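You operate a simulated robot arm through the tools that you are given. There is no shell and no other tool.

Carry out the task below with a simulated robot arm. There is one attempt and no reset: what you move stays moved.

## Task
Gauge rope sample two and sort it: good from 20 mm up, else reject.
Fine: sample on the caliper's rests, knob closed, read, knob open; then into the GOOD tray or the REJECT tray.

The check looks at the end state, three seconds after you hand in, the way a careful person would. Anything else that was tipped, shoved, dropped, spilled or broken makes it a failure.

## Robot
A 7-joint arm with a two-finger parallel gripper, fixed in place. Base frame: the origin is on the floor under the middle of its stand, x ahead of it, y to its left, z up; the work surface is at about z = 88. Units: cm, degrees, N and s.
It reaches about 124.7 cm from its shoulder. Its first joint turns from -132.0 to 132.0 degrees. Payload 3.91 kg.
The tool frame sits at the grasp point between the pads (the TCP): z along the fingers, y along the line on which they close. The tips reach 3 cm beyond it. Largest opening 11 cm; finger width 2, thickness 1; the body of the gripper, 4.8 by 11.2 cm, starts 5.5 cm behind the TCP.
Orientation is that of the tool frame in the base frame, as a unit quaternion [w, x, y, z]. With the fingers straight down and closing along the base's y, the tool's x points along the base's -x, its y along +y and its z along -z.

## Interface
- The arm moves only by the tool drive_tool. Its argument "deltas" is text: rows parted by semicolons, each of 7 numbers parted by spaces: the turn, a rotation vector about the tool's x, y, z in degrees, then the shift along the tool's x, y, z in cm, then the finger opening in cm, from 0 to 11. In form: ax ay az x y z claw; .... A call has 1 to 20 rows; each row is the pose to reach, as a shift and turn from the pose commanded when the call began, along the tool's axes at that moment. Rows are played at 5 a second. More than 5 cm and 8.6 degrees between two rows, or a gripper value outside its range, and nothing of the call is played. A pose out of reach is approached as far as the arm can. The call stops where the force on the tool passes 40 N (or 10 N more than at its start, if that is more) or the arm is blocked; 0.2 s more then pass. The fingers move at their own pace (about 10.8 cm/s each) and stop on an object; they squeeze with about 32 N. The grip force told is the motor's: it shows also when the fingers shut on nothing. Time passes only in rows, and 0.2 s behind the last, so rows that repeat a pose let the fingers close. The reply holds the time, the measured pose of the TCP, the force on the tool along the base axes, the opening and the grip force, in the units named above and with some noise, with the torque about the TCP (base axes, N m) and any sound that the robot's microphone picked up.
- Cameras (640 x 400 px; columns grow to the right, rows downward): "scene" is fixed at [39.79, -49.93, 144.78]; the picture's right is [0.97, -0.23, 0.00], its down [-0.07, -0.29, -0.95] and it looks along [0.22, 0.93, -0.30] (base axes); focal length 311 px, centre (320, 200). "wrist" rides on the gripper at [7.2, 1.7, -10.3] in the tool frame; the picture's right is [-0.23, 0.97, 0.00], its down [-0.76, -0.18, -0.62] and it looks along [-0.61, -0.14, 0.78] (tool axes); focal length 222 px, centre (320, 200). There is no depth. A picture from a camera that has moved, and an enlarged one, comes with that camera's place and axes in the base frame and with its lens.
- get_image(camera): a new picture of that camera. The clock stands still meanwhile.
- inspect(camera, box): a new picture of the part [left, top, right, bottom] of that camera's present view, enlarged. The clock stands still meanwhile.
- sign_off(): hands the job in; it is judged then, once.

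Nothing tells you positions but the pictures and the camera data. Unless the task says otherwise, let go and move clear before handing in.

The tools are called after "Request:" as a command line: name --argument value ..., lists and objects as JSON in quotes. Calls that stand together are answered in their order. drive_tool: Moves the arm, as the interface text tells. Its arguments: {"type":"object","properties":{"deltas":{"type":"string"}},"required":["deltas"]} The other tools are called the same way: get_image (camera) takes a picture; inspect (camera, box) takes an enlarged picture of a part of a camera's view; sign_off () hands the job in.

At the start:

```text
time_s: 0.0
position: [38.28, 63.22, 119.55]
orientation: [0.0, 0.0, 1.0, -0.001]
wrist_force: [-0.1, -0.8, 0.2]
ft_torque: [-0.03, -0.01, 0.01]
gripper_width: 11.02
grip_force: 0.1
```

scene: 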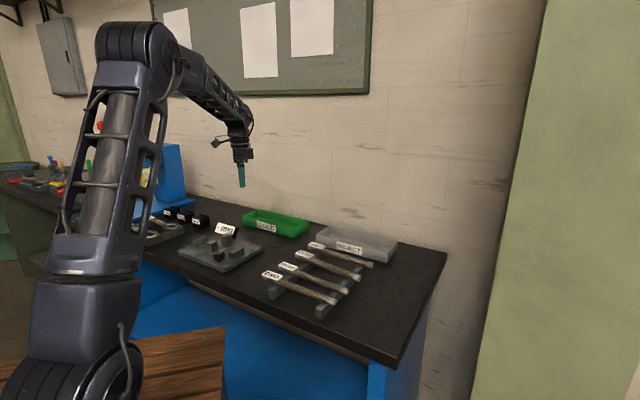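
wrist: 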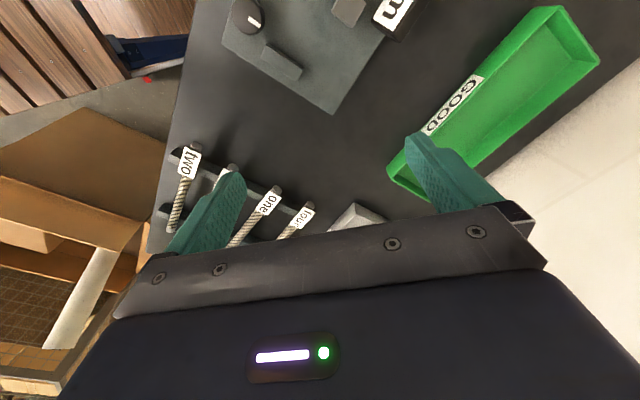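

I see a bench with a caliper gauge on a plate, a rack of labelled rope samples, a green GOOD tray and a grey REJECT tray. I'll zoom in on the details before moving.

Request:
inspect --camera "scene" --box '[240, 230, 400, 330]'

Request:
inspect --camera "scene" --box '[140, 190, 300, 290]'

Request:
inspect --camera "wrist" --box '[140, 0, 460, 200]'

```text
4.00 times, centred on (320, 280) of scene
camera zoom: at [39.79, -49.93, 144.78], right [0.97, -0.23, 0.0], down [-0.07, -0.29, -0.95], along [0.22, 0.93, -0.3], focal length 1243 px, centre (320, -120)
```

zoom: 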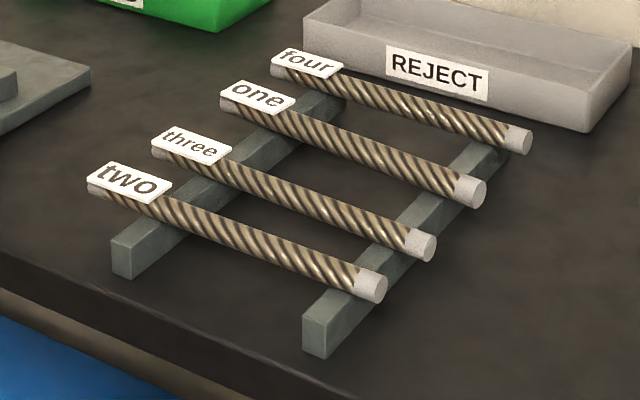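

```text
4.00 times, centred on (220, 240) of scene
camera zoom: at [39.79, -49.93, 144.78], right [0.97, -0.23, 0.0], down [-0.07, -0.29, -0.95], along [0.22, 0.93, -0.3], focal length 1243 px, centre (720, 40)
```

zoom: 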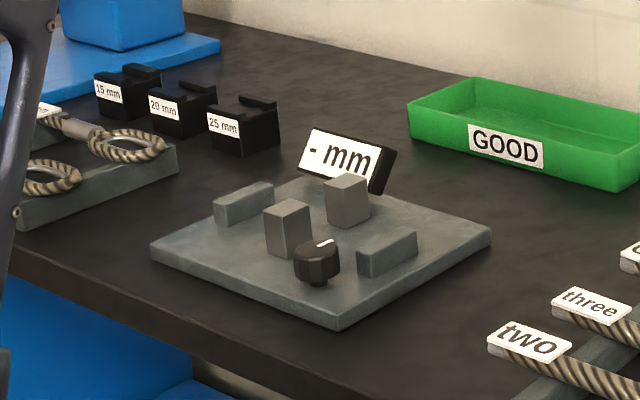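

```text
2.00 times, centred on (300, 100) of wrist
camera zoom: at [31.02, 64.85, 129.86], right [0.23, 0.97, 0.0], down [0.76, -0.18, 0.62], along [0.61, -0.14, -0.78], focal length 444 px, centre (360, 400)
```

zoom: 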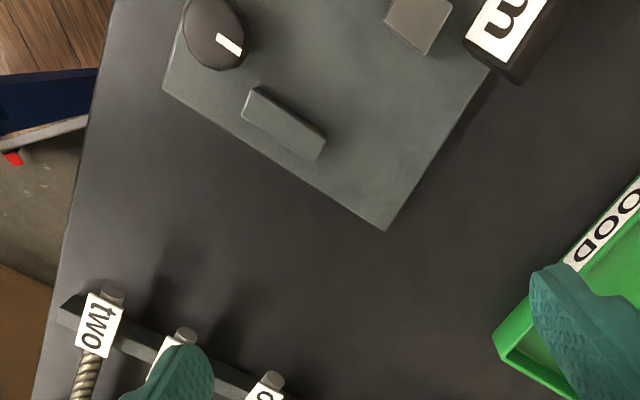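

I take the caliper plate to be centred near (27, 66), turned about 45°. Rope two runs from about (42, 37) to (60, 20), parallel to the line between the caliper's rests. I'll move above the caliper with the gripper turned 45° to get a closer look.

Request:
drive_tool --deltas "0 0 7.5 2.2 0.75 0 11;0 0 15 4.4 1.5 0 11;0 0 22.5 6.6 2.25 0 11;0 0 30 8.8 3 0 11;0 0 37.5 11 3.75 0 11;0 0 45 13.1 4.5 0 11;0 0 45 13.1 4.5 0 11"

Request:
get_image --camera "wrist"

Request:
get_image --camera "scene"

```text
time_s: 1.6
position: [25.15, 67.6, 119.55]
orientation: [0.0, 0.384, 0.924, 0.0]
wrist_force: [0.7, 1.3, -0.9]
ft_torque: [0.0, -0.01, -0.02]
gripper_width: 11.02
grip_force: 0.0
```

```text
taken
camera wrist: at [21.23, 74.02, 129.9], right [0.85, 0.53, 0.0], down [0.41, -0.66, 0.62], along [0.33, -0.53, -0.78], focal length 222 px, centre (320, 200)
```

wrist: 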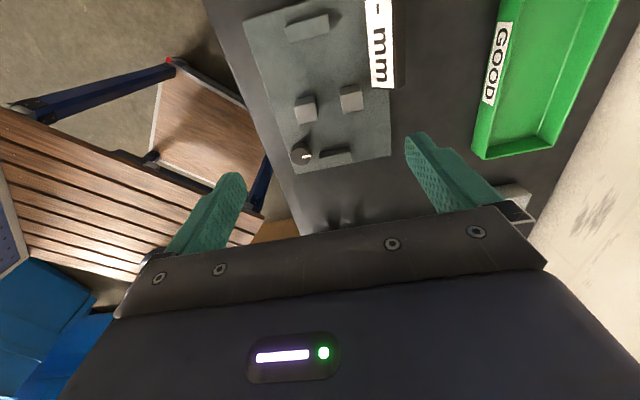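

```text
taken
```

scene: 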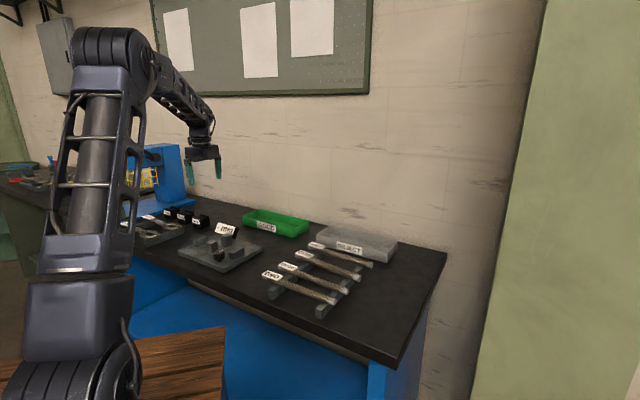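

The gauge is in full view from above. I'll enlarge it to get its geometry and the knob's mark.

Request:
inspect --camera "wrist" --box '[230, 0, 410, 180]'

Request:
inspect --camera "wrist" --box '[270, 80, 370, 180]'

```text
2.22 times, centred on (320, 90) of wrist
camera zoom: at [21.23, 74.02, 129.9], right [0.85, 0.53, 0.0], down [0.41, -0.66, 0.62], along [0.33, -0.53, -0.78], focal length 494 px, centre (320, 444)
```

zoom: 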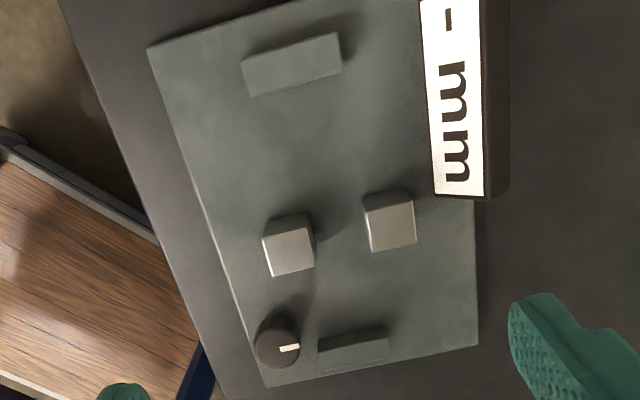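

```text
4.00 times, centred on (320, 130) of wrist
camera zoom: at [21.23, 74.02, 129.9], right [0.85, 0.53, 0.0], down [0.41, -0.66, 0.62], along [0.33, -0.53, -0.78], focal length 888 px, centre (320, 480)
```

zoom: 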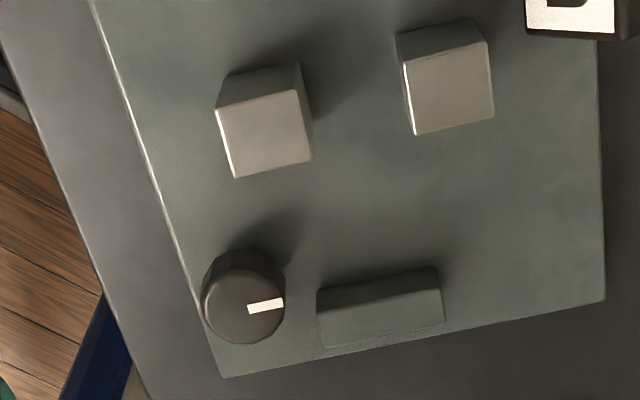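

Jaw midpoint comes out near (27.7, 65.6), the rests are about 10 cm either side along the rope direction, and the knob is near (28.2, 55.9) with its mark pointing at the jaws (open). Next I'll look at the rope rack from above with the same tool orientation.

Request:
drive_tool --deltas "0 0 0 -4.2 -0.8 0 11;0 0 0 -8.4 -1.6 0 11;0 0 0 -12.6 -2.4 0 11;0 0 0 -16.8 -3.2 0 11;0 0 0 -21 -4 0 11;0 0 0 -25.2 -4.8 1 11;0 0 0 -29.4 -5.6 2 11;0 0 0 -33.6 -6.4 3 11;0 0 0 -37.8 -7.2 4 11;0 0 0 -42 -8 5 11;0 0 0 -45.6 -8.8 6 11;0 0 0 -45.6 -8.8 6 11"

Request:
get_image --camera "wrist"

```text
time_s: 4.2
position: [51.4, 29.14, 113.44]
orientation: [-0.001, 0.382, 0.924, 0.0]
wrist_force: [0.1, -0.2, 0.8]
ft_torque: [-0.01, -0.01, 0.03]
gripper_width: 11.0
grip_force: 0.1
```

```text
taken
camera wrist: at [47.35, 35.48, 123.85], right [0.85, 0.53, 0.0], down [0.41, -0.66, 0.62], along [0.33, -0.53, -0.78], focal length 222 px, centre (320, 200)
```

wrist: 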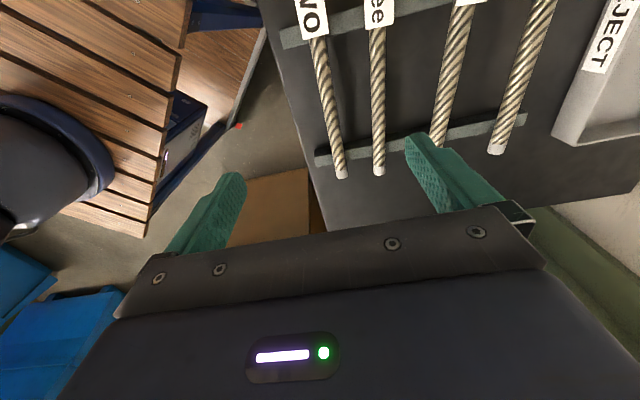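

Request:
inspect --camera "wrist" --box '[260, 0, 460, 200]'

```text
2.00 times, centred on (360, 100) of wrist
camera zoom: at [47.35, 35.48, 123.85], right [0.85, 0.53, 0.0], down [0.41, -0.66, 0.62], along [0.33, -0.53, -0.78], focal length 444 px, centre (240, 400)
```

zoom: 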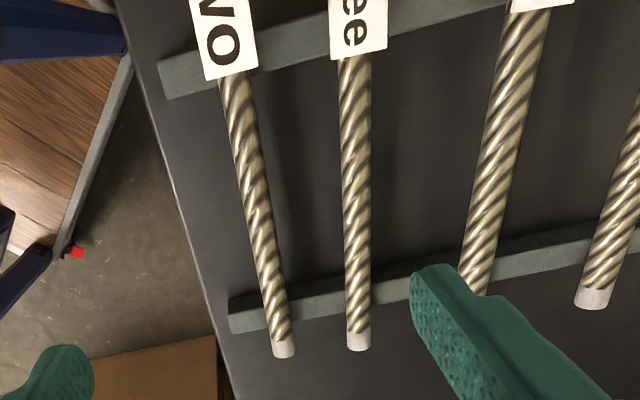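

Rope two's centre comes out near (52.2, 29.7), with the label covering the last 6 cm of its upper-left end and rope three about 6 cm away. I'll narrow the fingers to clear its neighbour and descend partway above a grip point just inside the label.

Request:
drive_tool --deltas "0 0 0 1.1 0.3 3.5 5;0 0 0 2.2 0.6 7 5;0 0 0 3.33 0.97 10.4 5;0 0 0 3.33 0.97 10.4 5;0 0 0 3.33 0.97 10.4 5"

Request:
get_image --camera "wrist"

Request:
inspect --camera "scene" --box '[240, 220, 400, 320]'

```text
time_s: 5.4
position: [49.52, 32.18, 103.16]
orientation: [0.0, 0.383, 0.924, 0.0]
wrist_force: [-0.3, -0.7, 0.3]
ft_torque: [0.0, -0.03, 0.0]
gripper_width: 4.99
grip_force: 0.1
```

```text
taken
camera wrist: at [45.6, 38.56, 113.48], right [0.85, 0.53, 0.0], down [0.41, -0.66, 0.62], along [0.33, -0.53, -0.78], focal length 222 px, centre (320, 200)
```

wrist: 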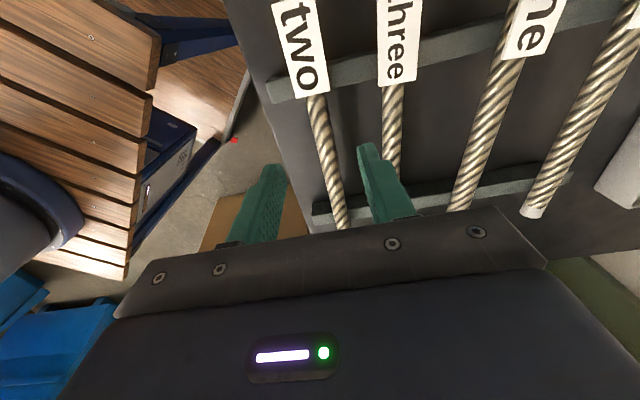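

```text
4.00 times, centred on (320, 270) of scene
camera zoom: at [39.79, -49.93, 144.78], right [0.97, -0.23, 0.0], down [-0.07, -0.29, -0.95], along [0.22, 0.93, -0.3], focal length 1243 px, centre (320, -80)
```

zoom: 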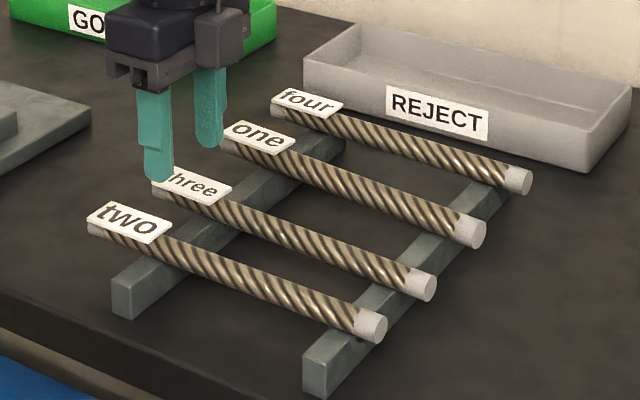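

Request:
inspect --camera "wrist" --box '[250, 70, 410, 230]'

```text
2.50 times, centred on (330, 150) of wrist
camera zoom: at [45.6, 38.56, 113.48], right [0.85, 0.53, 0.0], down [0.41, -0.66, 0.62], along [0.33, -0.53, -0.78], focal length 555 px, centre (295, 325)
```

zoom: 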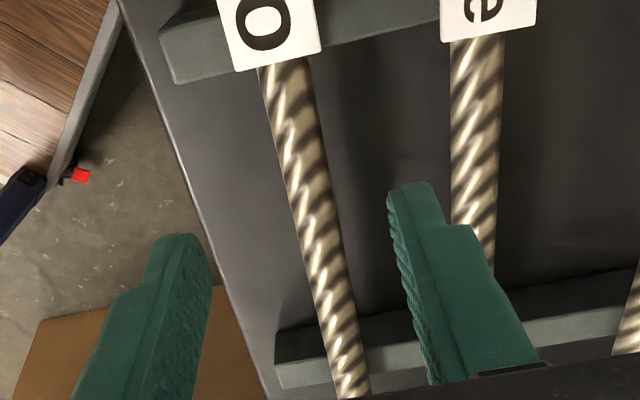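

Rope two is nearly centred between the fingers and its line is about 1.5° off the tool axis. I'll turn slightly and descend to straddle it, fingers still open.

Request:
drive_tool --deltas "0 0 1.5 -0.4 0.12 0 5;0 0 1.5 -0.4 0.12 3 5;0 0 1.5 -0.4 0.12 6 5;0 0 1.5 -0.4 0.12 8 5;0 0 1.5 -0.4 0.12 9.5 5;0 0 1.5 -0.4 0.12 10.3 5;0 0 1.5 -0.4 0.12 10.8 5;0 0 1.5 -0.4 0.12 10.8 5"

Request:
get_image --camera "wrist"

Request:
inspect --camera "scene" --box '[240, 220, 400, 320]'

```text
time_s: 7.2
position: [49.83, 31.95, 92.24]
orientation: [0.0, 0.395, 0.919, 0.001]
wrist_force: [0.8, 0.3, -0.6]
ft_torque: [0.0, -0.02, -0.03]
gripper_width: 5.0
grip_force: 0.0
```

```text
taken
camera wrist: at [46.16, 38.52, 102.65], right [0.86, 0.51, 0.0], down [0.4, -0.67, 0.62], along [0.32, -0.54, -0.78], focal length 222 px, centre (320, 200)
```

wrist: 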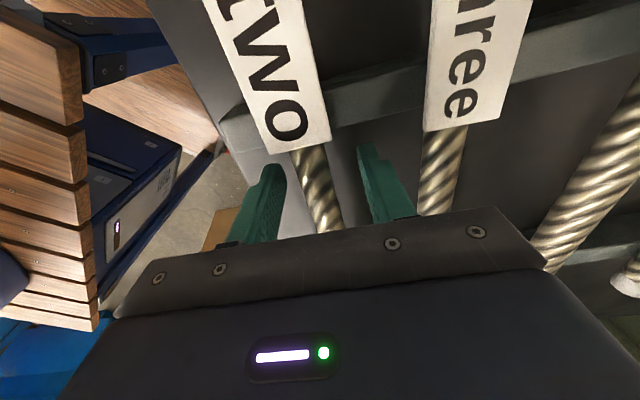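

```text
4.00 times, centred on (320, 270) of scene
camera zoom: at [39.79, -49.93, 144.78], right [0.97, -0.23, 0.0], down [-0.07, -0.29, -0.95], along [0.22, 0.93, -0.3], focal length 1243 px, centre (320, -80)
```

zoom: 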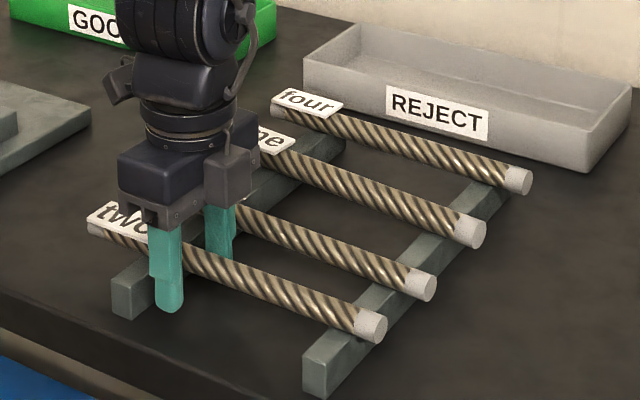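

The fingers straddle rope two cleanly, clear of the label and rope three. I'll close on it.

Request:
drive_tool --deltas "0 0 0 0 0 0 3.5;0 0 0 0 0 0 2.5;0 0 0 0 0 0 1.8;0 0 0 0 0 0 0.5;0 0 0 0 0 0 0.5;0 0 0 0 0 0 0.5"

Request:
inspect --camera "wrist" --box '[220, 100, 420, 240]'

```text
time_s: 8.6
position: [49.85, 32.07, 92.26]
orientation: [0.0, 0.394, 0.919, 0.0]
wrist_force: [-1.2, 0.4, 0.3]
ft_torque: [-0.03, -0.05, 0.1]
gripper_width: 1.89
grip_force: 32.1
```

```text
2.86 times, centred on (320, 170) of wrist
camera zoom: at [46.15, 38.53, 102.66], right [0.86, 0.51, 0.0], down [0.4, -0.67, 0.62], along [0.32, -0.54, -0.78], focal length 635 px, centre (320, 286)
```

zoom: 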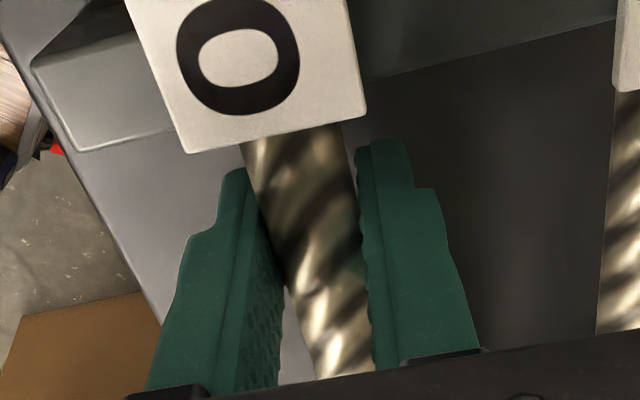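

The gripper holds the rope with about 1.9 cm between the pads. I'll lift it slowly and check that it stays level.

Request:
drive_tool --deltas "0 0 0 0 0 -0.5 0.5;0 0 0 0 0 -1.2 0.5;0 0 0 0 0 -2.2 0.5;0 0 0 0 0 -3.5 0.5;0 0 0 0 0 -5 0.5;0 0 0 0 0 -5 0.5"

Request:
get_image --camera "scene"

Request:
inspect --camera "scene" --box '[240, 200, 400, 300]'

Request:
get_image --camera "wrist"

```text
time_s: 10.0
position: [49.82, 31.97, 97.2]
orientation: [0.0, 0.394, 0.919, 0.0]
wrist_force: [0.1, 0.2, -4.3]
ft_torque: [0.11, 0.13, 0.0]
gripper_width: 1.87
grip_force: 31.8
```

```text
taken
```

scene: 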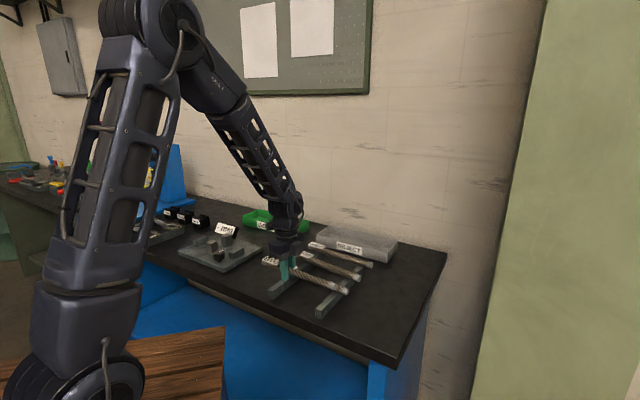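

```text
4.00 times, centred on (320, 250) of scene
camera zoom: at [39.79, -49.93, 144.78], right [0.97, -0.23, 0.0], down [-0.07, -0.29, -0.95], along [0.22, 0.93, -0.3], focal length 1243 px, centre (320, 0)
```

zoom: 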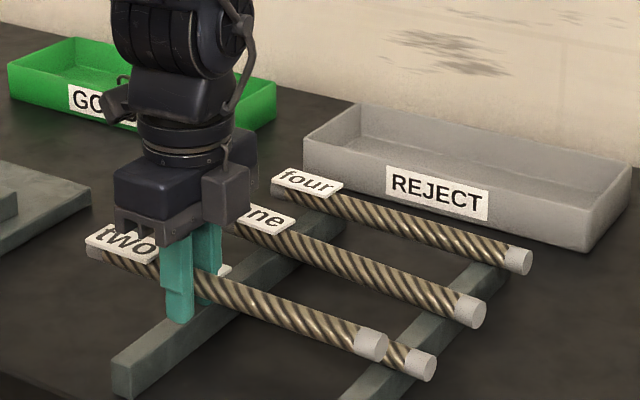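

```text
taken
camera wrist: at [46.14, 38.48, 107.67], right [0.86, 0.51, 0.0], down [0.4, -0.67, 0.62], along [0.31, -0.54, -0.78], focal length 222 px, centre (320, 200)
```

wrist: 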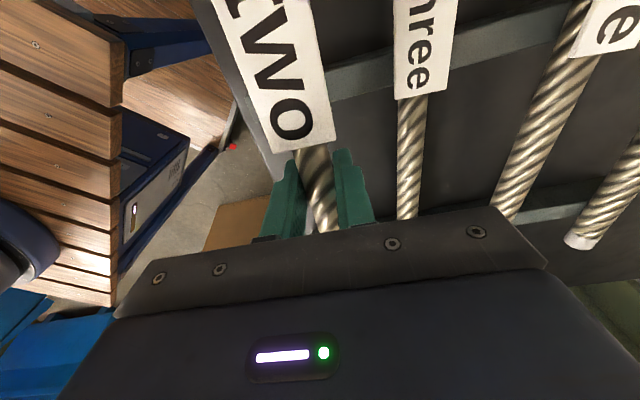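

Rope two is held level, weighs about 4.3 N, and the others are undisturbed. I'll raise it and carry it along its own axis to above the caliper, near (24.9, 68.6).

Request:
drive_tool --deltas "0 0 0 0 0 -3 0.5;0 0 0 0 0 -6 0.5;0 0 0 0 0 -9 0.5;0 0 0 2 0.3 -10.8 0.5;0 0 0 5 0.8 -10.8 0.5;0 0 0 8.3 1.36 -10.8 0.5;0 0 0 11.6 1.9 -10.8 0.5;0 0 0 14.9 2.45 -10.8 0.5;0 0 0 18.2 3 -10.8 0.5;0 0 0 21.5 3.54 -10.8 0.5;0 0 -0.3 24.8 4.08 -10.8 0.5;0 0 -0.6 28.1 4.62 -10.8 0.5;0 0 -0.9 31.4 5.17 -10.8 0.5;0 0 -1.2 34.7 5.7 -10.8 0.5;0 0 -1.4 38 6.25 -10.8 0.5;0 0 -1.4 41 6.75 -10.8 0.5;0 0 -1.4 43.7 7.2 -10.8 0.5;0 0 -1.4 43.7 7.2 -10.8 0.5"

Request:
get_image --camera "wrist"

Request:
get_image --camera "scene"

Request:
inspect --camera "scene" --box '[140, 180, 300, 280]'

```text
time_s: 13.8
position: [24.99, 68.68, 107.97]
orientation: [0.0, 0.384, 0.923, 0.0]
wrist_force: [-0.2, -0.7, -4.9]
ft_torque: [0.14, 0.11, 0.02]
gripper_width: 1.88
grip_force: 32.4
```

```text
taken
camera wrist: at [21.08, 75.04, 118.39], right [0.85, 0.53, 0.0], down [0.41, -0.66, 0.62], along [0.33, -0.53, -0.78], focal length 222 px, centre (320, 200)
```

wrist: 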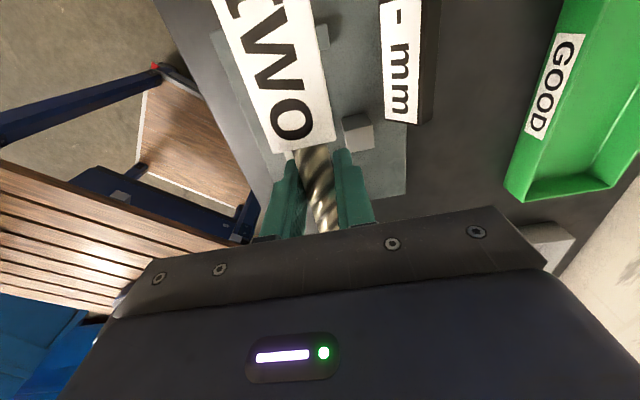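

```text
taken
```

scene: 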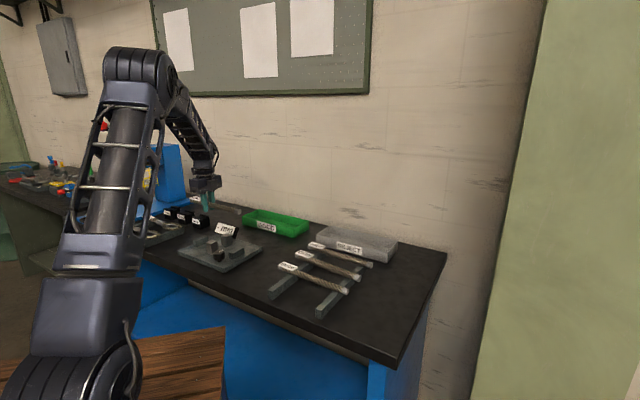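

```text
4.00 times, centred on (220, 230) of scene
camera zoom: at [39.79, -49.93, 144.78], right [0.97, -0.23, 0.0], down [-0.07, -0.29, -0.95], along [0.22, 0.93, -0.3], focal length 1243 px, centre (720, 80)
```

zoom: 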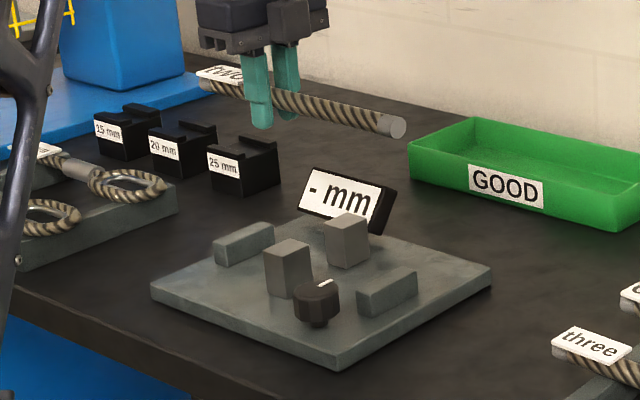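

Request:
inspect --camera "wrist" --box '[200, 0, 440, 240]'

```text
1.67 times, centred on (320, 120) of wrist
camera zoom: at [21.08, 75.04, 118.39], right [0.85, 0.53, 0.0], down [0.41, -0.66, 0.62], along [0.33, -0.53, -0.78], focal length 370 px, centre (320, 333)
```

zoom: 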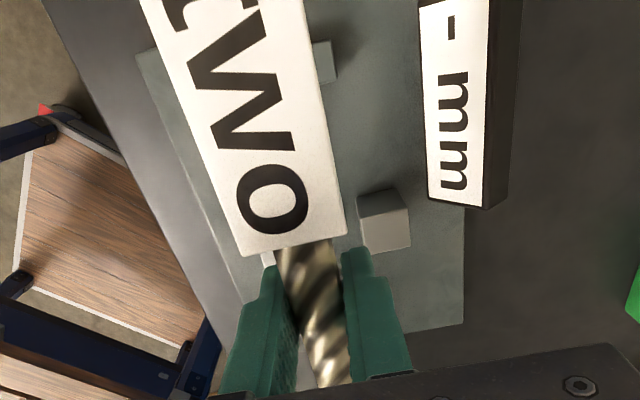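

The caliper lies directly below, with jaw tops near z = 93 and the gap centre near p = (x+y)/√2 ≈ 66. I'll shift slightly to centre on the rests and lower the rope partway for another look.

Request:
drive_tool --deltas "0 0 0 -0.3 -0.35 2.5 0.5;0 0 0 -0.3 -0.35 5 0.5;0 0 0 -0.3 -0.35 7.5 0.5;0 0 0 -0.3 -0.35 9.5 0.5;0 0 0 -0.3 -0.35 11 0.5;0 0 0 -0.3 -0.35 11 0.5"

Request:
inspect --camera "scene" --box '[150, 195, 278, 275]'

Request:
get_image --camera "wrist"

```text
time_s: 15.2
position: [24.94, 68.16, 96.96]
orientation: [0.001, 0.383, 0.924, 0.001]
wrist_force: [-0.2, -0.3, -4.0]
ft_torque: [0.13, 0.11, 0.01]
gripper_width: 1.87
grip_force: 32.2
```

```text
5.00 times, centred on (214, 235) of scene
camera zoom: at [39.79, -49.93, 144.78], right [0.97, -0.23, 0.0], down [-0.07, -0.29, -0.95], along [0.22, 0.93, -0.3], focal length 1554 px, centre (850, 25)
```

zoom: 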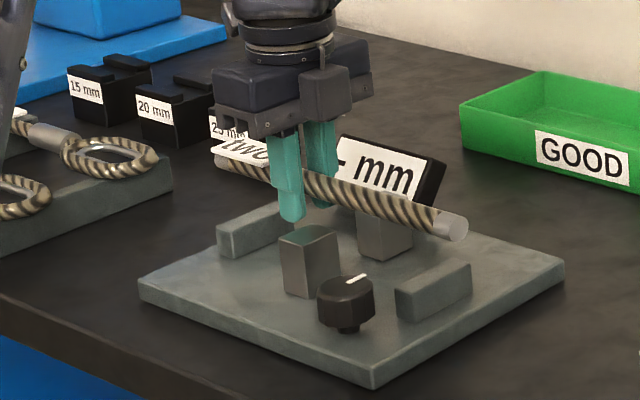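

```text
taken
camera wrist: at [21.03, 74.6, 107.44], right [0.85, 0.53, 0.0], down [0.41, -0.66, 0.62], along [0.33, -0.53, -0.78], focal length 222 px, centre (320, 200)
```

wrist: 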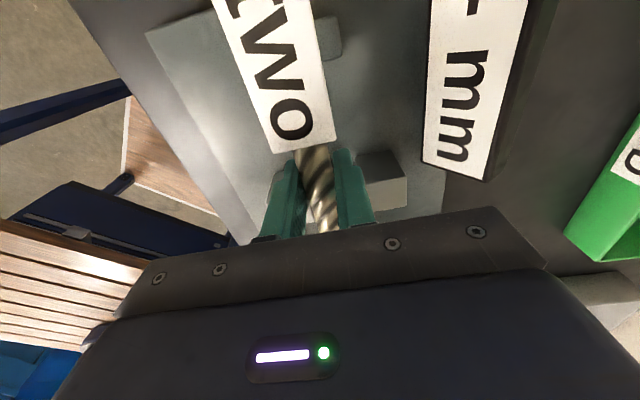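

Request:
inspect --camera "wrist" --box '[220, 100, 440, 240]'

Request:
inspect --camera "scene" --box '[186, 220, 266, 270]'

```text
2.86 times, centred on (330, 170) of wrist
camera zoom: at [21.03, 74.6, 107.44], right [0.85, 0.53, 0.0], down [0.41, -0.66, 0.62], along [0.33, -0.53, -0.78], focal length 635 px, centre (291, 286)
```

zoom: 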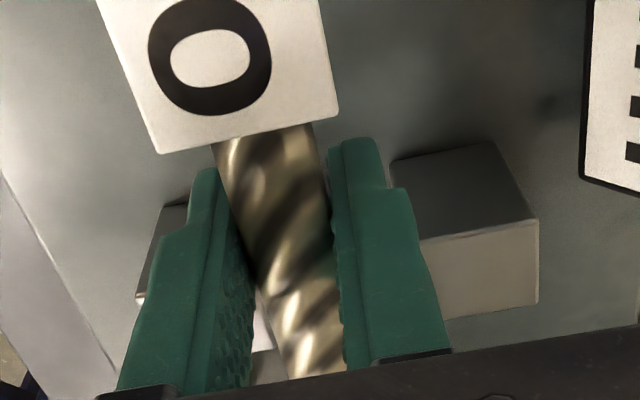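

```text
8.00 times, centred on (226, 245) of scene
camera zoom: at [39.79, -49.93, 144.78], right [0.97, -0.23, 0.0], down [-0.07, -0.29, -0.95], along [0.22, 0.93, -0.3], focal length 2486 px, centre (1072, -160)
```

zoom: 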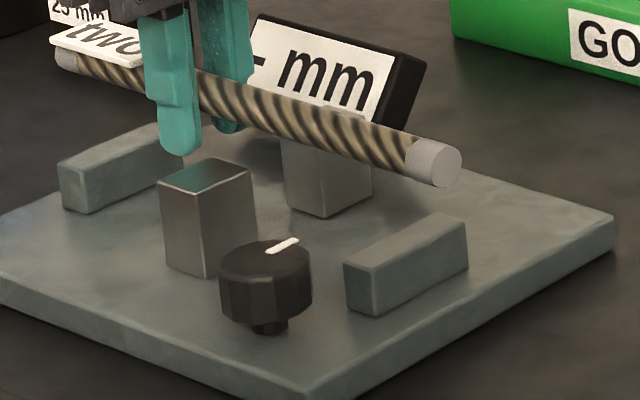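

The rope is level and centred between the jaws. Jaw tops triangulate to about z = 94.3, so I expect contact with the rests near TCP z = 93.3. I'll lower in small steps and watch the force.

Request:
drive_tool --deltas "0 0 0 0 0.15 0.8 0.5;0 0 0 0 0.15 1.6 0.5;0 0 0 0 0.15 2.3 0.5;0 0 0 0 0.15 2.8 0.5;0 0 0 0 0.15 2.8 0.5"

Request:
inspect --camera "scene" --box '[186, 220, 266, 270]'

```text
time_s: 16.4
position: [25.01, 68.29, 94.16]
orientation: [0.0, 0.384, 0.923, 0.0]
wrist_force: [0.1, -0.1, -4.7]
ft_torque: [0.12, 0.1, 0.0]
gripper_width: 1.89
grip_force: 32.6
```

```text
8.00 times, centred on (226, 245) of scene
camera zoom: at [39.79, -49.93, 144.78], right [0.97, -0.23, 0.0], down [-0.07, -0.29, -0.95], along [0.22, 0.93, -0.3], focal length 2486 px, centre (1072, -160)
```

zoom: 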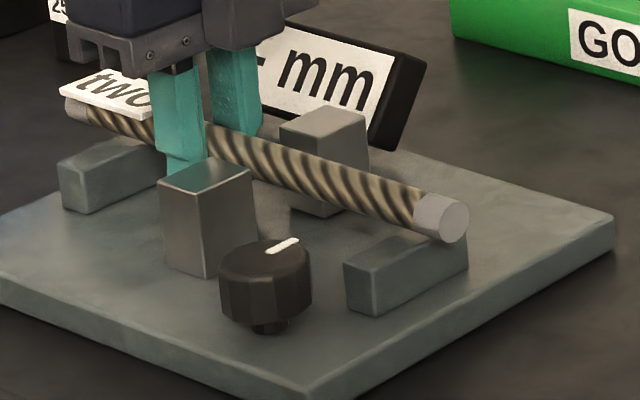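

Still free, with the white end over rest 2. Continuing down in smaller steps.

Request:
drive_tool --deltas "0 0 0 0 0 0.2 0.5;0 0 0 0 0 0.4 0.5;0 0 0 0 0 0.6 0.5;0 0 0 0 0 0.6 0.5"

Request:
inspect --camera "scene" --box '[186, 220, 266, 270]'

```text
time_s: 17.4
position: [25.17, 68.3, 93.83]
orientation: [0.0, 0.384, 0.923, 0.001]
wrist_force: [-0.2, -3.5, 10.3]
ft_torque: [-0.63, -0.62, -0.01]
gripper_width: 1.87
grip_force: 31.8
```

```text
8.00 times, centred on (226, 245) of scene
camera zoom: at [39.79, -49.93, 144.78], right [0.97, -0.23, 0.0], down [-0.07, -0.29, -0.95], along [0.22, 0.93, -0.3], focal length 2486 px, centre (1072, -160)
```

zoom: 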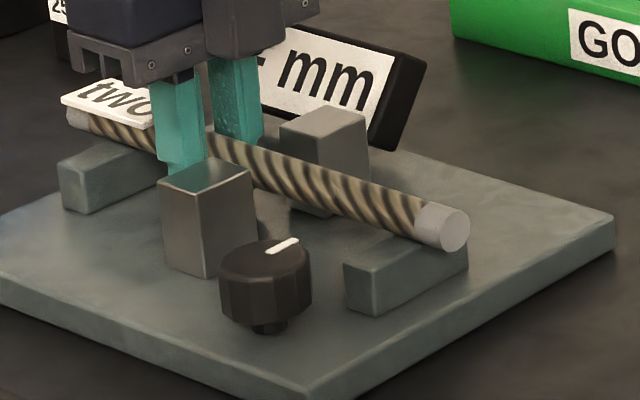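

Contact: the force and torque changes imply load on both rests. I'll ease off slightly and then open the fingers to release.

Request:
drive_tool --deltas "0 0 0 0 0 -0.2 0.5;0 0 0 0 0 -0.2 0.5"

Request:
inspect --camera "wrist" --box '[200, 0, 440, 240]'

```text
time_s: 18.0
position: [24.96, 68.15, 93.79]
orientation: [-0.001, 0.384, 0.923, 0.0]
wrist_force: [0.1, 0.4, -4.1]
ft_torque: [0.1, 0.1, 0.0]
gripper_width: 1.86
grip_force: 31.6
```

```text
1.67 times, centred on (320, 120) of wrist
camera zoom: at [21.15, 74.67, 104.2], right [0.85, 0.53, 0.0], down [0.41, -0.66, 0.62], along [0.33, -0.53, -0.78], focal length 370 px, centre (320, 333)
```

zoom: 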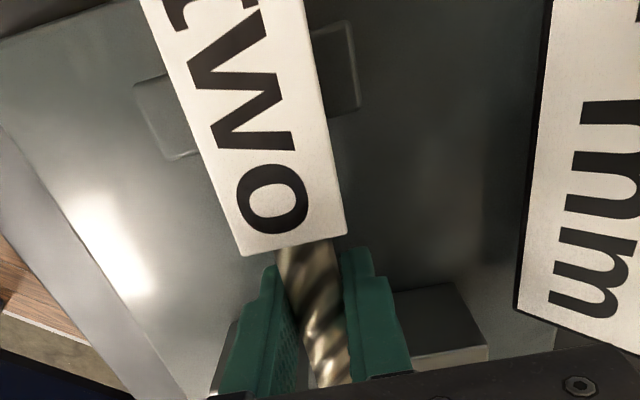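

Request:
drive_tool --deltas "0 0 0 0 0 0.1 0.5;0 0 0 0 0 0.1 0.5"

```text
time_s: 18.6
position: [25.09, 68.29, 93.81]
orientation: [0.0, 0.383, 0.924, 0.0]
wrist_force: [-0.3, 0.1, -0.9]
ft_torque: [0.19, 0.22, -0.02]
gripper_width: 1.87
grip_force: 32.4
```

Rest 1 is carrying load and rest 2 is within about a millimetre. I'll release now.

Request:
drive_tool --deltas "0 0 0 0 0 0 2.0;0 0 0 0 0 0 2.3;0 0 0 0 0 0 2.8;0 0 0 0 0 0 3.4;0 0 0 0 0 0 4.0;0 0 0 0 0 0 4.0"

Request:
inspect --camera "scene" --box '[186, 220, 266, 270]'

Request:
inspect --camera "wrist" --box '[200, 0, 440, 240]'

```text
time_s: 20.0
position: [24.98, 68.18, 93.67]
orientation: [0.001, 0.383, 0.924, -0.001]
wrist_force: [0.0, -0.6, 0.9]
ft_torque: [0.02, 0.0, -0.01]
gripper_width: 4.0
grip_force: 0.1
```

```text
8.00 times, centred on (226, 245) of scene
camera zoom: at [39.79, -49.93, 144.78], right [0.97, -0.23, 0.0], down [-0.07, -0.29, -0.95], along [0.22, 0.93, -0.3], focal length 2486 px, centre (1072, -160)
```

zoom: 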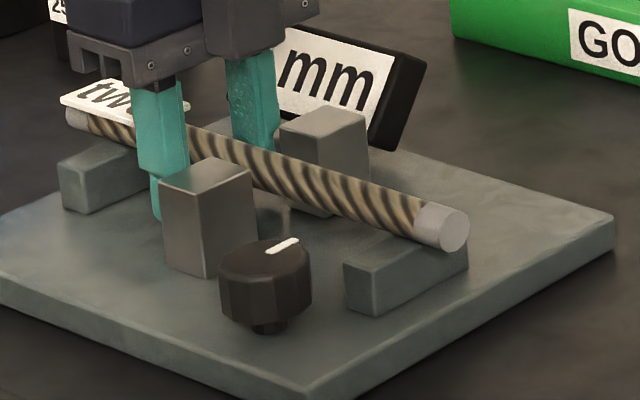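

```text
1.67 times, centred on (320, 120) of wrist
camera zoom: at [21.17, 74.65, 104.14], right [0.85, 0.53, 0.0], down [0.41, -0.66, 0.62], along [0.33, -0.53, -0.78], focal length 370 px, centre (320, 333)
```

zoom: 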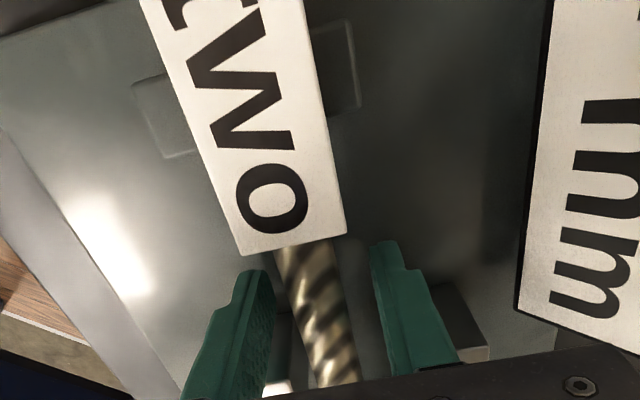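

The rope rests on both supports and stayed put on release. I'll raise straight up, then move over the knob and turn the gripper 90° so the fingers straddle the knob along the rope direction.

Request:
drive_tool --deltas "0 0 0 0 0 -1 4;0 0 0 0 0 -3 4;0 0 0 0 0 -6 4;0 0 0 0 0 -9 4;0 0 0 0 0 -12.3 4;0 0 0 0 0 -12.3 4"

Request:
inspect --camera "scene" --box '[186, 220, 266, 270]'

Request:
get_image --camera "wrist"

```text
time_s: 21.4
position: [25.15, 68.29, 106.17]
orientation: [0.0, 0.385, 0.923, 0.0]
wrist_force: [0.0, -0.2, -0.8]
ft_torque: [-0.01, -0.01, -0.02]
gripper_width: 3.99
grip_force: 0.0
```

```text
8.00 times, centred on (226, 245) of scene
camera zoom: at [39.79, -49.93, 144.78], right [0.97, -0.23, 0.0], down [-0.07, -0.29, -0.95], along [0.22, 0.93, -0.3], focal length 2486 px, centre (1072, -160)
```

zoom: 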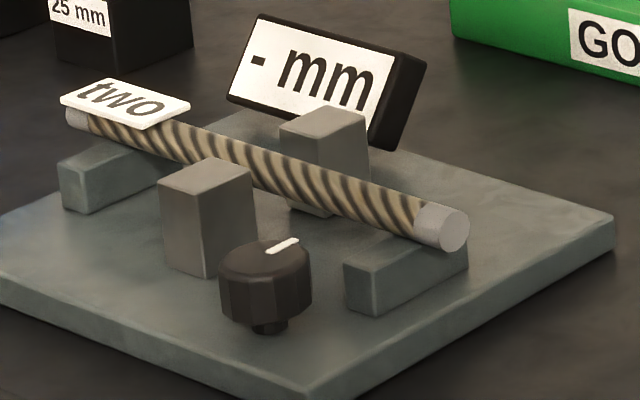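

```text
taken
camera wrist: at [21.22, 74.63, 116.51], right [0.85, 0.53, 0.0], down [0.41, -0.66, 0.62], along [0.33, -0.53, -0.78], focal length 222 px, centre (320, 200)
```

wrist: 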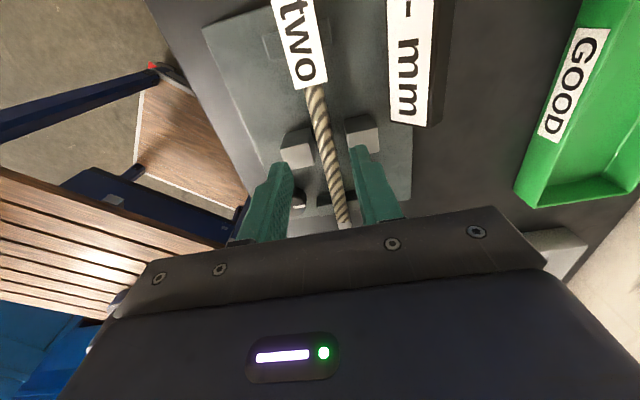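

The rope lies between the jaws on both rests. Now moving over the knob with the 90° turn.

Request:
drive_tool --deltas "0 0 -7.5 -0.9 -0.53 0 6;0 0 -15 -1.8 -1.07 0 6;0 0 -22.5 -2.7 -1.6 0 6;0 0 -30 -3.6 -2.14 0 6;0 0 -37.5 -4.5 -2.68 0 6;0 0 -45 -5.4 -3.2 0 6;0 0 -52.5 -6.3 -3.75 0 6;0 0 -60 -7.2 -4.3 0 6;0 0 -67.5 -8.1 -4.8 0 6;0 0 -75 -9 -5.35 0 6;0 0 -82.5 -9.9 -5.9 0 6;0 0 -90 -10.8 -6.43 0 6;0 0 -90 -10.8 -6.43 0 6"

Request:
get_image --camera "wrist"

Request:
get_image --camera "scene"

```text
time_s: 24.2
position: [28.08, 56.04, 106.14]
orientation: [0.0, -0.383, 0.924, 0.001]
wrist_force: [0.2, 0.3, 0.4]
ft_torque: [-0.02, 0.03, 0.01]
gripper_width: 5.99
grip_force: 0.1
```

```text
taken
camera wrist: at [21.86, 52.23, 116.44], right [-0.53, 0.85, 0.0], down [0.66, 0.41, 0.62], along [0.53, 0.33, -0.78], focal length 222 px, centre (320, 200)
```

wrist: 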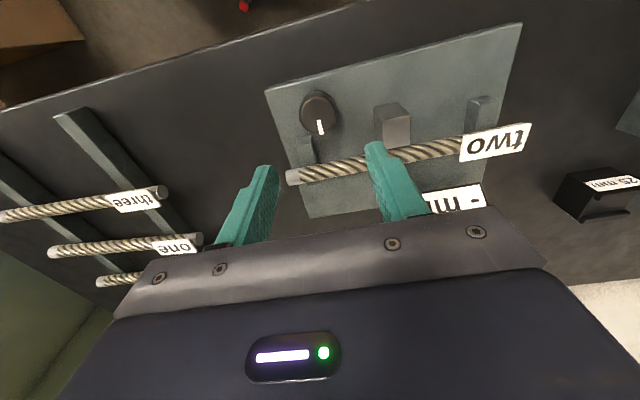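

```text
taken
```

scene: 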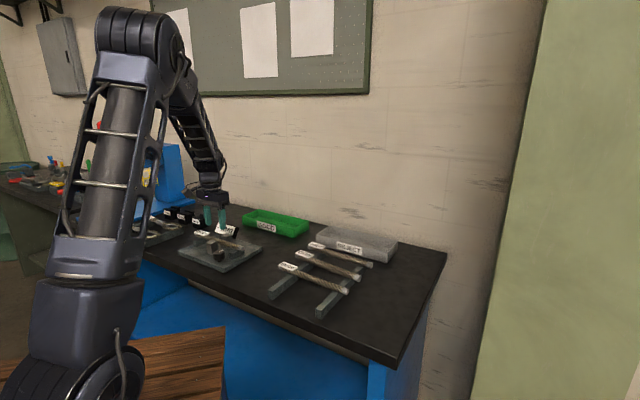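

Request:
inspect --camera "wrist" --box '[240, 40, 400, 200]'

Request:
inspect --camera "wrist" --box '[260, 20, 540, 220]'

```text
2.50 times, centred on (320, 120) of wrist
camera zoom: at [21.86, 52.23, 116.44], right [-0.53, 0.85, 0.0], down [0.66, 0.41, 0.62], along [0.53, 0.33, -0.78], focal length 555 px, centre (320, 400)
```

zoom: 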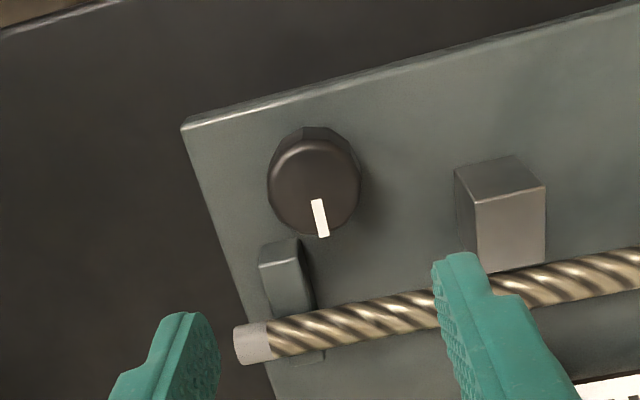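

```text
2.00 times, centred on (400, 120) of wrist
camera zoom: at [21.86, 52.23, 116.44], right [-0.53, 0.85, 0.0], down [0.66, 0.41, 0.62], along [0.53, 0.33, -0.78], focal length 444 px, centre (160, 360)
```

zoom: 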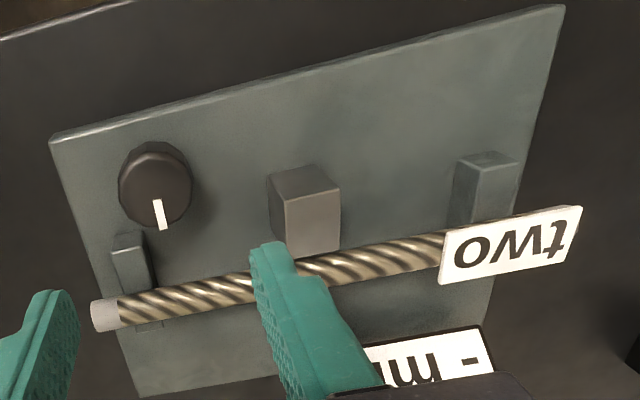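

The knob centre is at about (28.3, 55.8), 3.8 cm across, top near z = 93, mark pointing at the rope. I'll shift 0.3 cm and lower so the fingers straddle it.

Request:
drive_tool --deltas "0 0 0 0 -0.28 3 6;0 0 0 0 -0.28 6 6;0 0 0 0 -0.28 8.5 6;0 0 0 0 -0.28 10.3 6;0 0 0 0 -0.28 11.6 6;0 0 0 0 -0.28 12.2 6;0 0 0 0 -0.28 12.2 6"

Request:
get_image --camera "wrist"

Request:
inspect --camera "scene" --box '[186, 220, 266, 270]'

```text
time_s: 25.8
position: [28.33, 55.96, 93.82]
orientation: [0.0, -0.382, 0.924, 0.0]
wrist_force: [-0.1, 0.0, -0.6]
ft_torque: [0.03, -0.03, 0.01]
gripper_width: 5.99
grip_force: 0.1
```

```text
taken
camera wrist: at [22.08, 52.02, 104.26], right [-0.53, 0.85, 0.0], down [0.66, 0.41, 0.62], along [0.53, 0.33, -0.78], focal length 222 px, centre (320, 200)
```

wrist: 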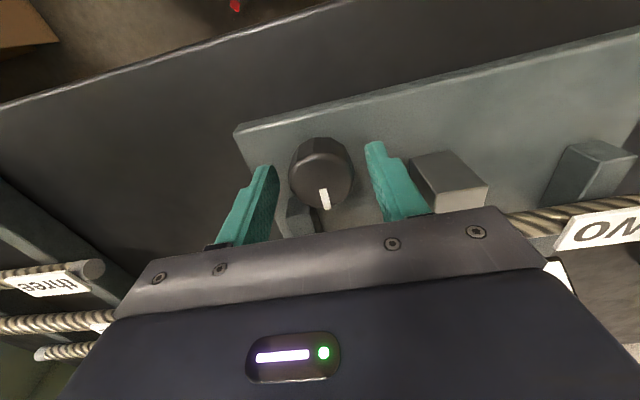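

```text
8.00 times, centred on (226, 245) of scene
camera zoom: at [39.79, -49.93, 144.78], right [0.97, -0.23, 0.0], down [-0.07, -0.29, -0.95], along [0.22, 0.93, -0.3], focal length 2486 px, centre (1072, -160)
```

zoom: 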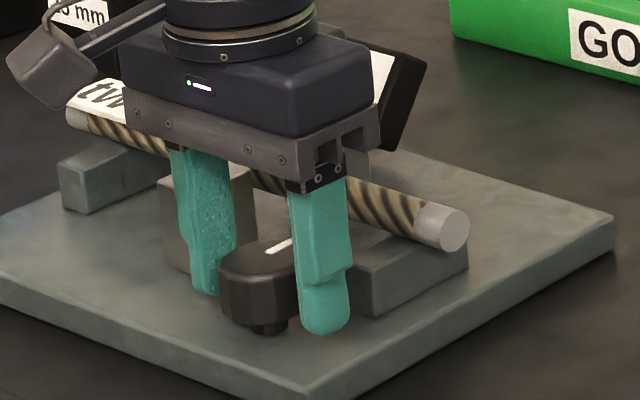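

The fingers straddle the knob evenly. Closing on it.

Request:
drive_tool --deltas "0 0 0 0 0 0 5;0 0 0 0 0 0 4.3;0 0 0 0 0 0 3.8;0 0 0 0 0 0 3.0;0 0 0 0 0 0 3.0"

Request:
inspect --camera "wrist" --box '[220, 100, 440, 240]'

```text
time_s: 27.0
position: [28.32, 55.9, 93.89]
orientation: [0.0, -0.382, 0.924, 0.0]
wrist_force: [-8.9, 11.8, -0.9]
ft_torque: [-0.17, -0.24, 0.01]
gripper_width: 3.98
grip_force: 44.8
```

```text
2.86 times, centred on (330, 170) of wrist
camera zoom: at [22.02, 52.07, 104.28], right [-0.53, 0.85, 0.0], down [0.66, 0.41, 0.62], along [0.53, 0.33, -0.78], focal length 635 px, centre (291, 286)
```

zoom: 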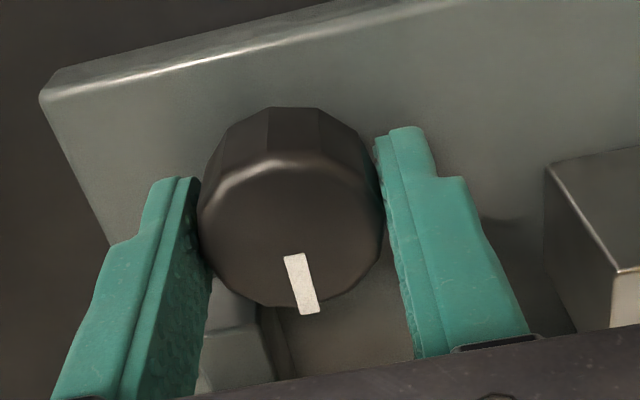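

The knob pushes the tool about 15 N to one side, so I'll re-centre by 0.15 cm and then try a small clockwise turn while watching the torque and display.

Request:
drive_tool --deltas "0 0 0 0 0.15 0 3;0 0 5 0 0.15 0 3;0 0 10 0 0.15 0 3;0 0 15 0 0.15 0 3;0 0 15 0 0.15 0 3"

Request:
inspect --camera "wrist" --box '[220, 100, 440, 240]'

Request:
inspect --camera "scene" --box '[186, 215, 266, 265]'

```text
time_s: 28.2
position: [28.4, 55.97, 93.92]
orientation: [0.0, -0.257, 0.966, 0.0]
wrist_force: [3.0, -10.8, 7.9]
ft_torque: [0.15, 0.03, 0.01]
gripper_width: 3.97
grip_force: 45.2
```

```text
2.86 times, centred on (330, 170) of wrist
camera zoom: at [21.22, 53.86, 104.28], right [-0.29, 0.96, 0.0], down [0.75, 0.22, 0.62], along [0.6, 0.18, -0.78], focal length 635 px, centre (291, 286)
```

zoom: 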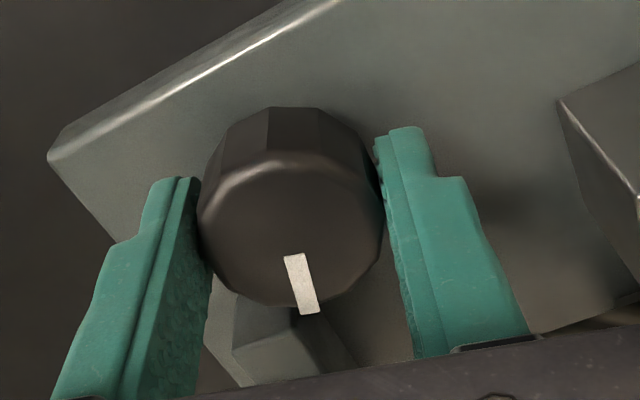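

```text
8.00 times, centred on (226, 240) of scene
camera zoom: at [39.79, -49.93, 144.78], right [0.97, -0.23, 0.0], down [-0.07, -0.29, -0.95], along [0.22, 0.93, -0.3], focal length 2486 px, centre (1072, -120)
```

zoom: 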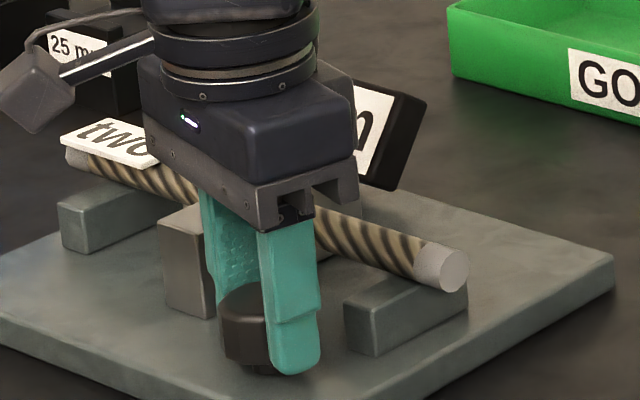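

The knob turns freely with the gripper. I'll trim the centring and continue clockwise.

Request:
drive_tool --deltas "0 0 0 0 -0.06 0 3;0 0 6 0 -0.06 0 3;0 0 12 0 -0.06 0 3;0 0 18 0 -0.06 0 3;0 0 24 0 -0.06 0 3;0 0 30 0 -0.06 0 3;0 0 30 0 -0.06 0 3"

Request:
get_image --camera "wrist"

Request:
inspect --camera "scene" --box '[186, 215, 266, 265]'

```text
time_s: 29.8
position: [28.29, 55.86, 94.01]
orientation: [0.0, 0.002, 1.0, -0.001]
wrist_force: [12.4, -8.5, 9.3]
ft_torque: [-0.59, -0.62, -0.07]
gripper_width: 3.96
grip_force: 45.0
```

```text
taken
camera wrist: at [21.11, 57.67, 104.27], right [0.23, 0.97, 0.0], down [0.76, -0.18, 0.62], along [0.61, -0.14, -0.78], focal length 222 px, centre (320, 200)
```

wrist: 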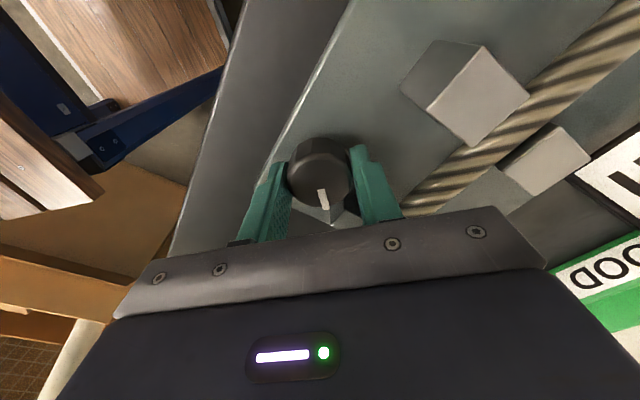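

```text
8.00 times, centred on (226, 240) of scene
camera zoom: at [39.79, -49.93, 144.78], right [0.97, -0.23, 0.0], down [-0.07, -0.29, -0.95], along [0.22, 0.93, -0.3], focal length 2486 px, centre (1072, -120)
```

zoom: 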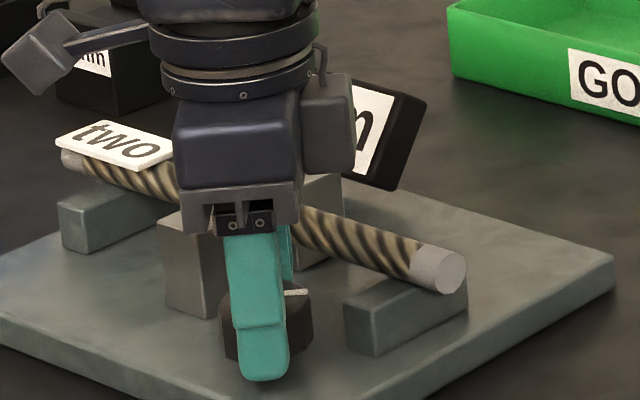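

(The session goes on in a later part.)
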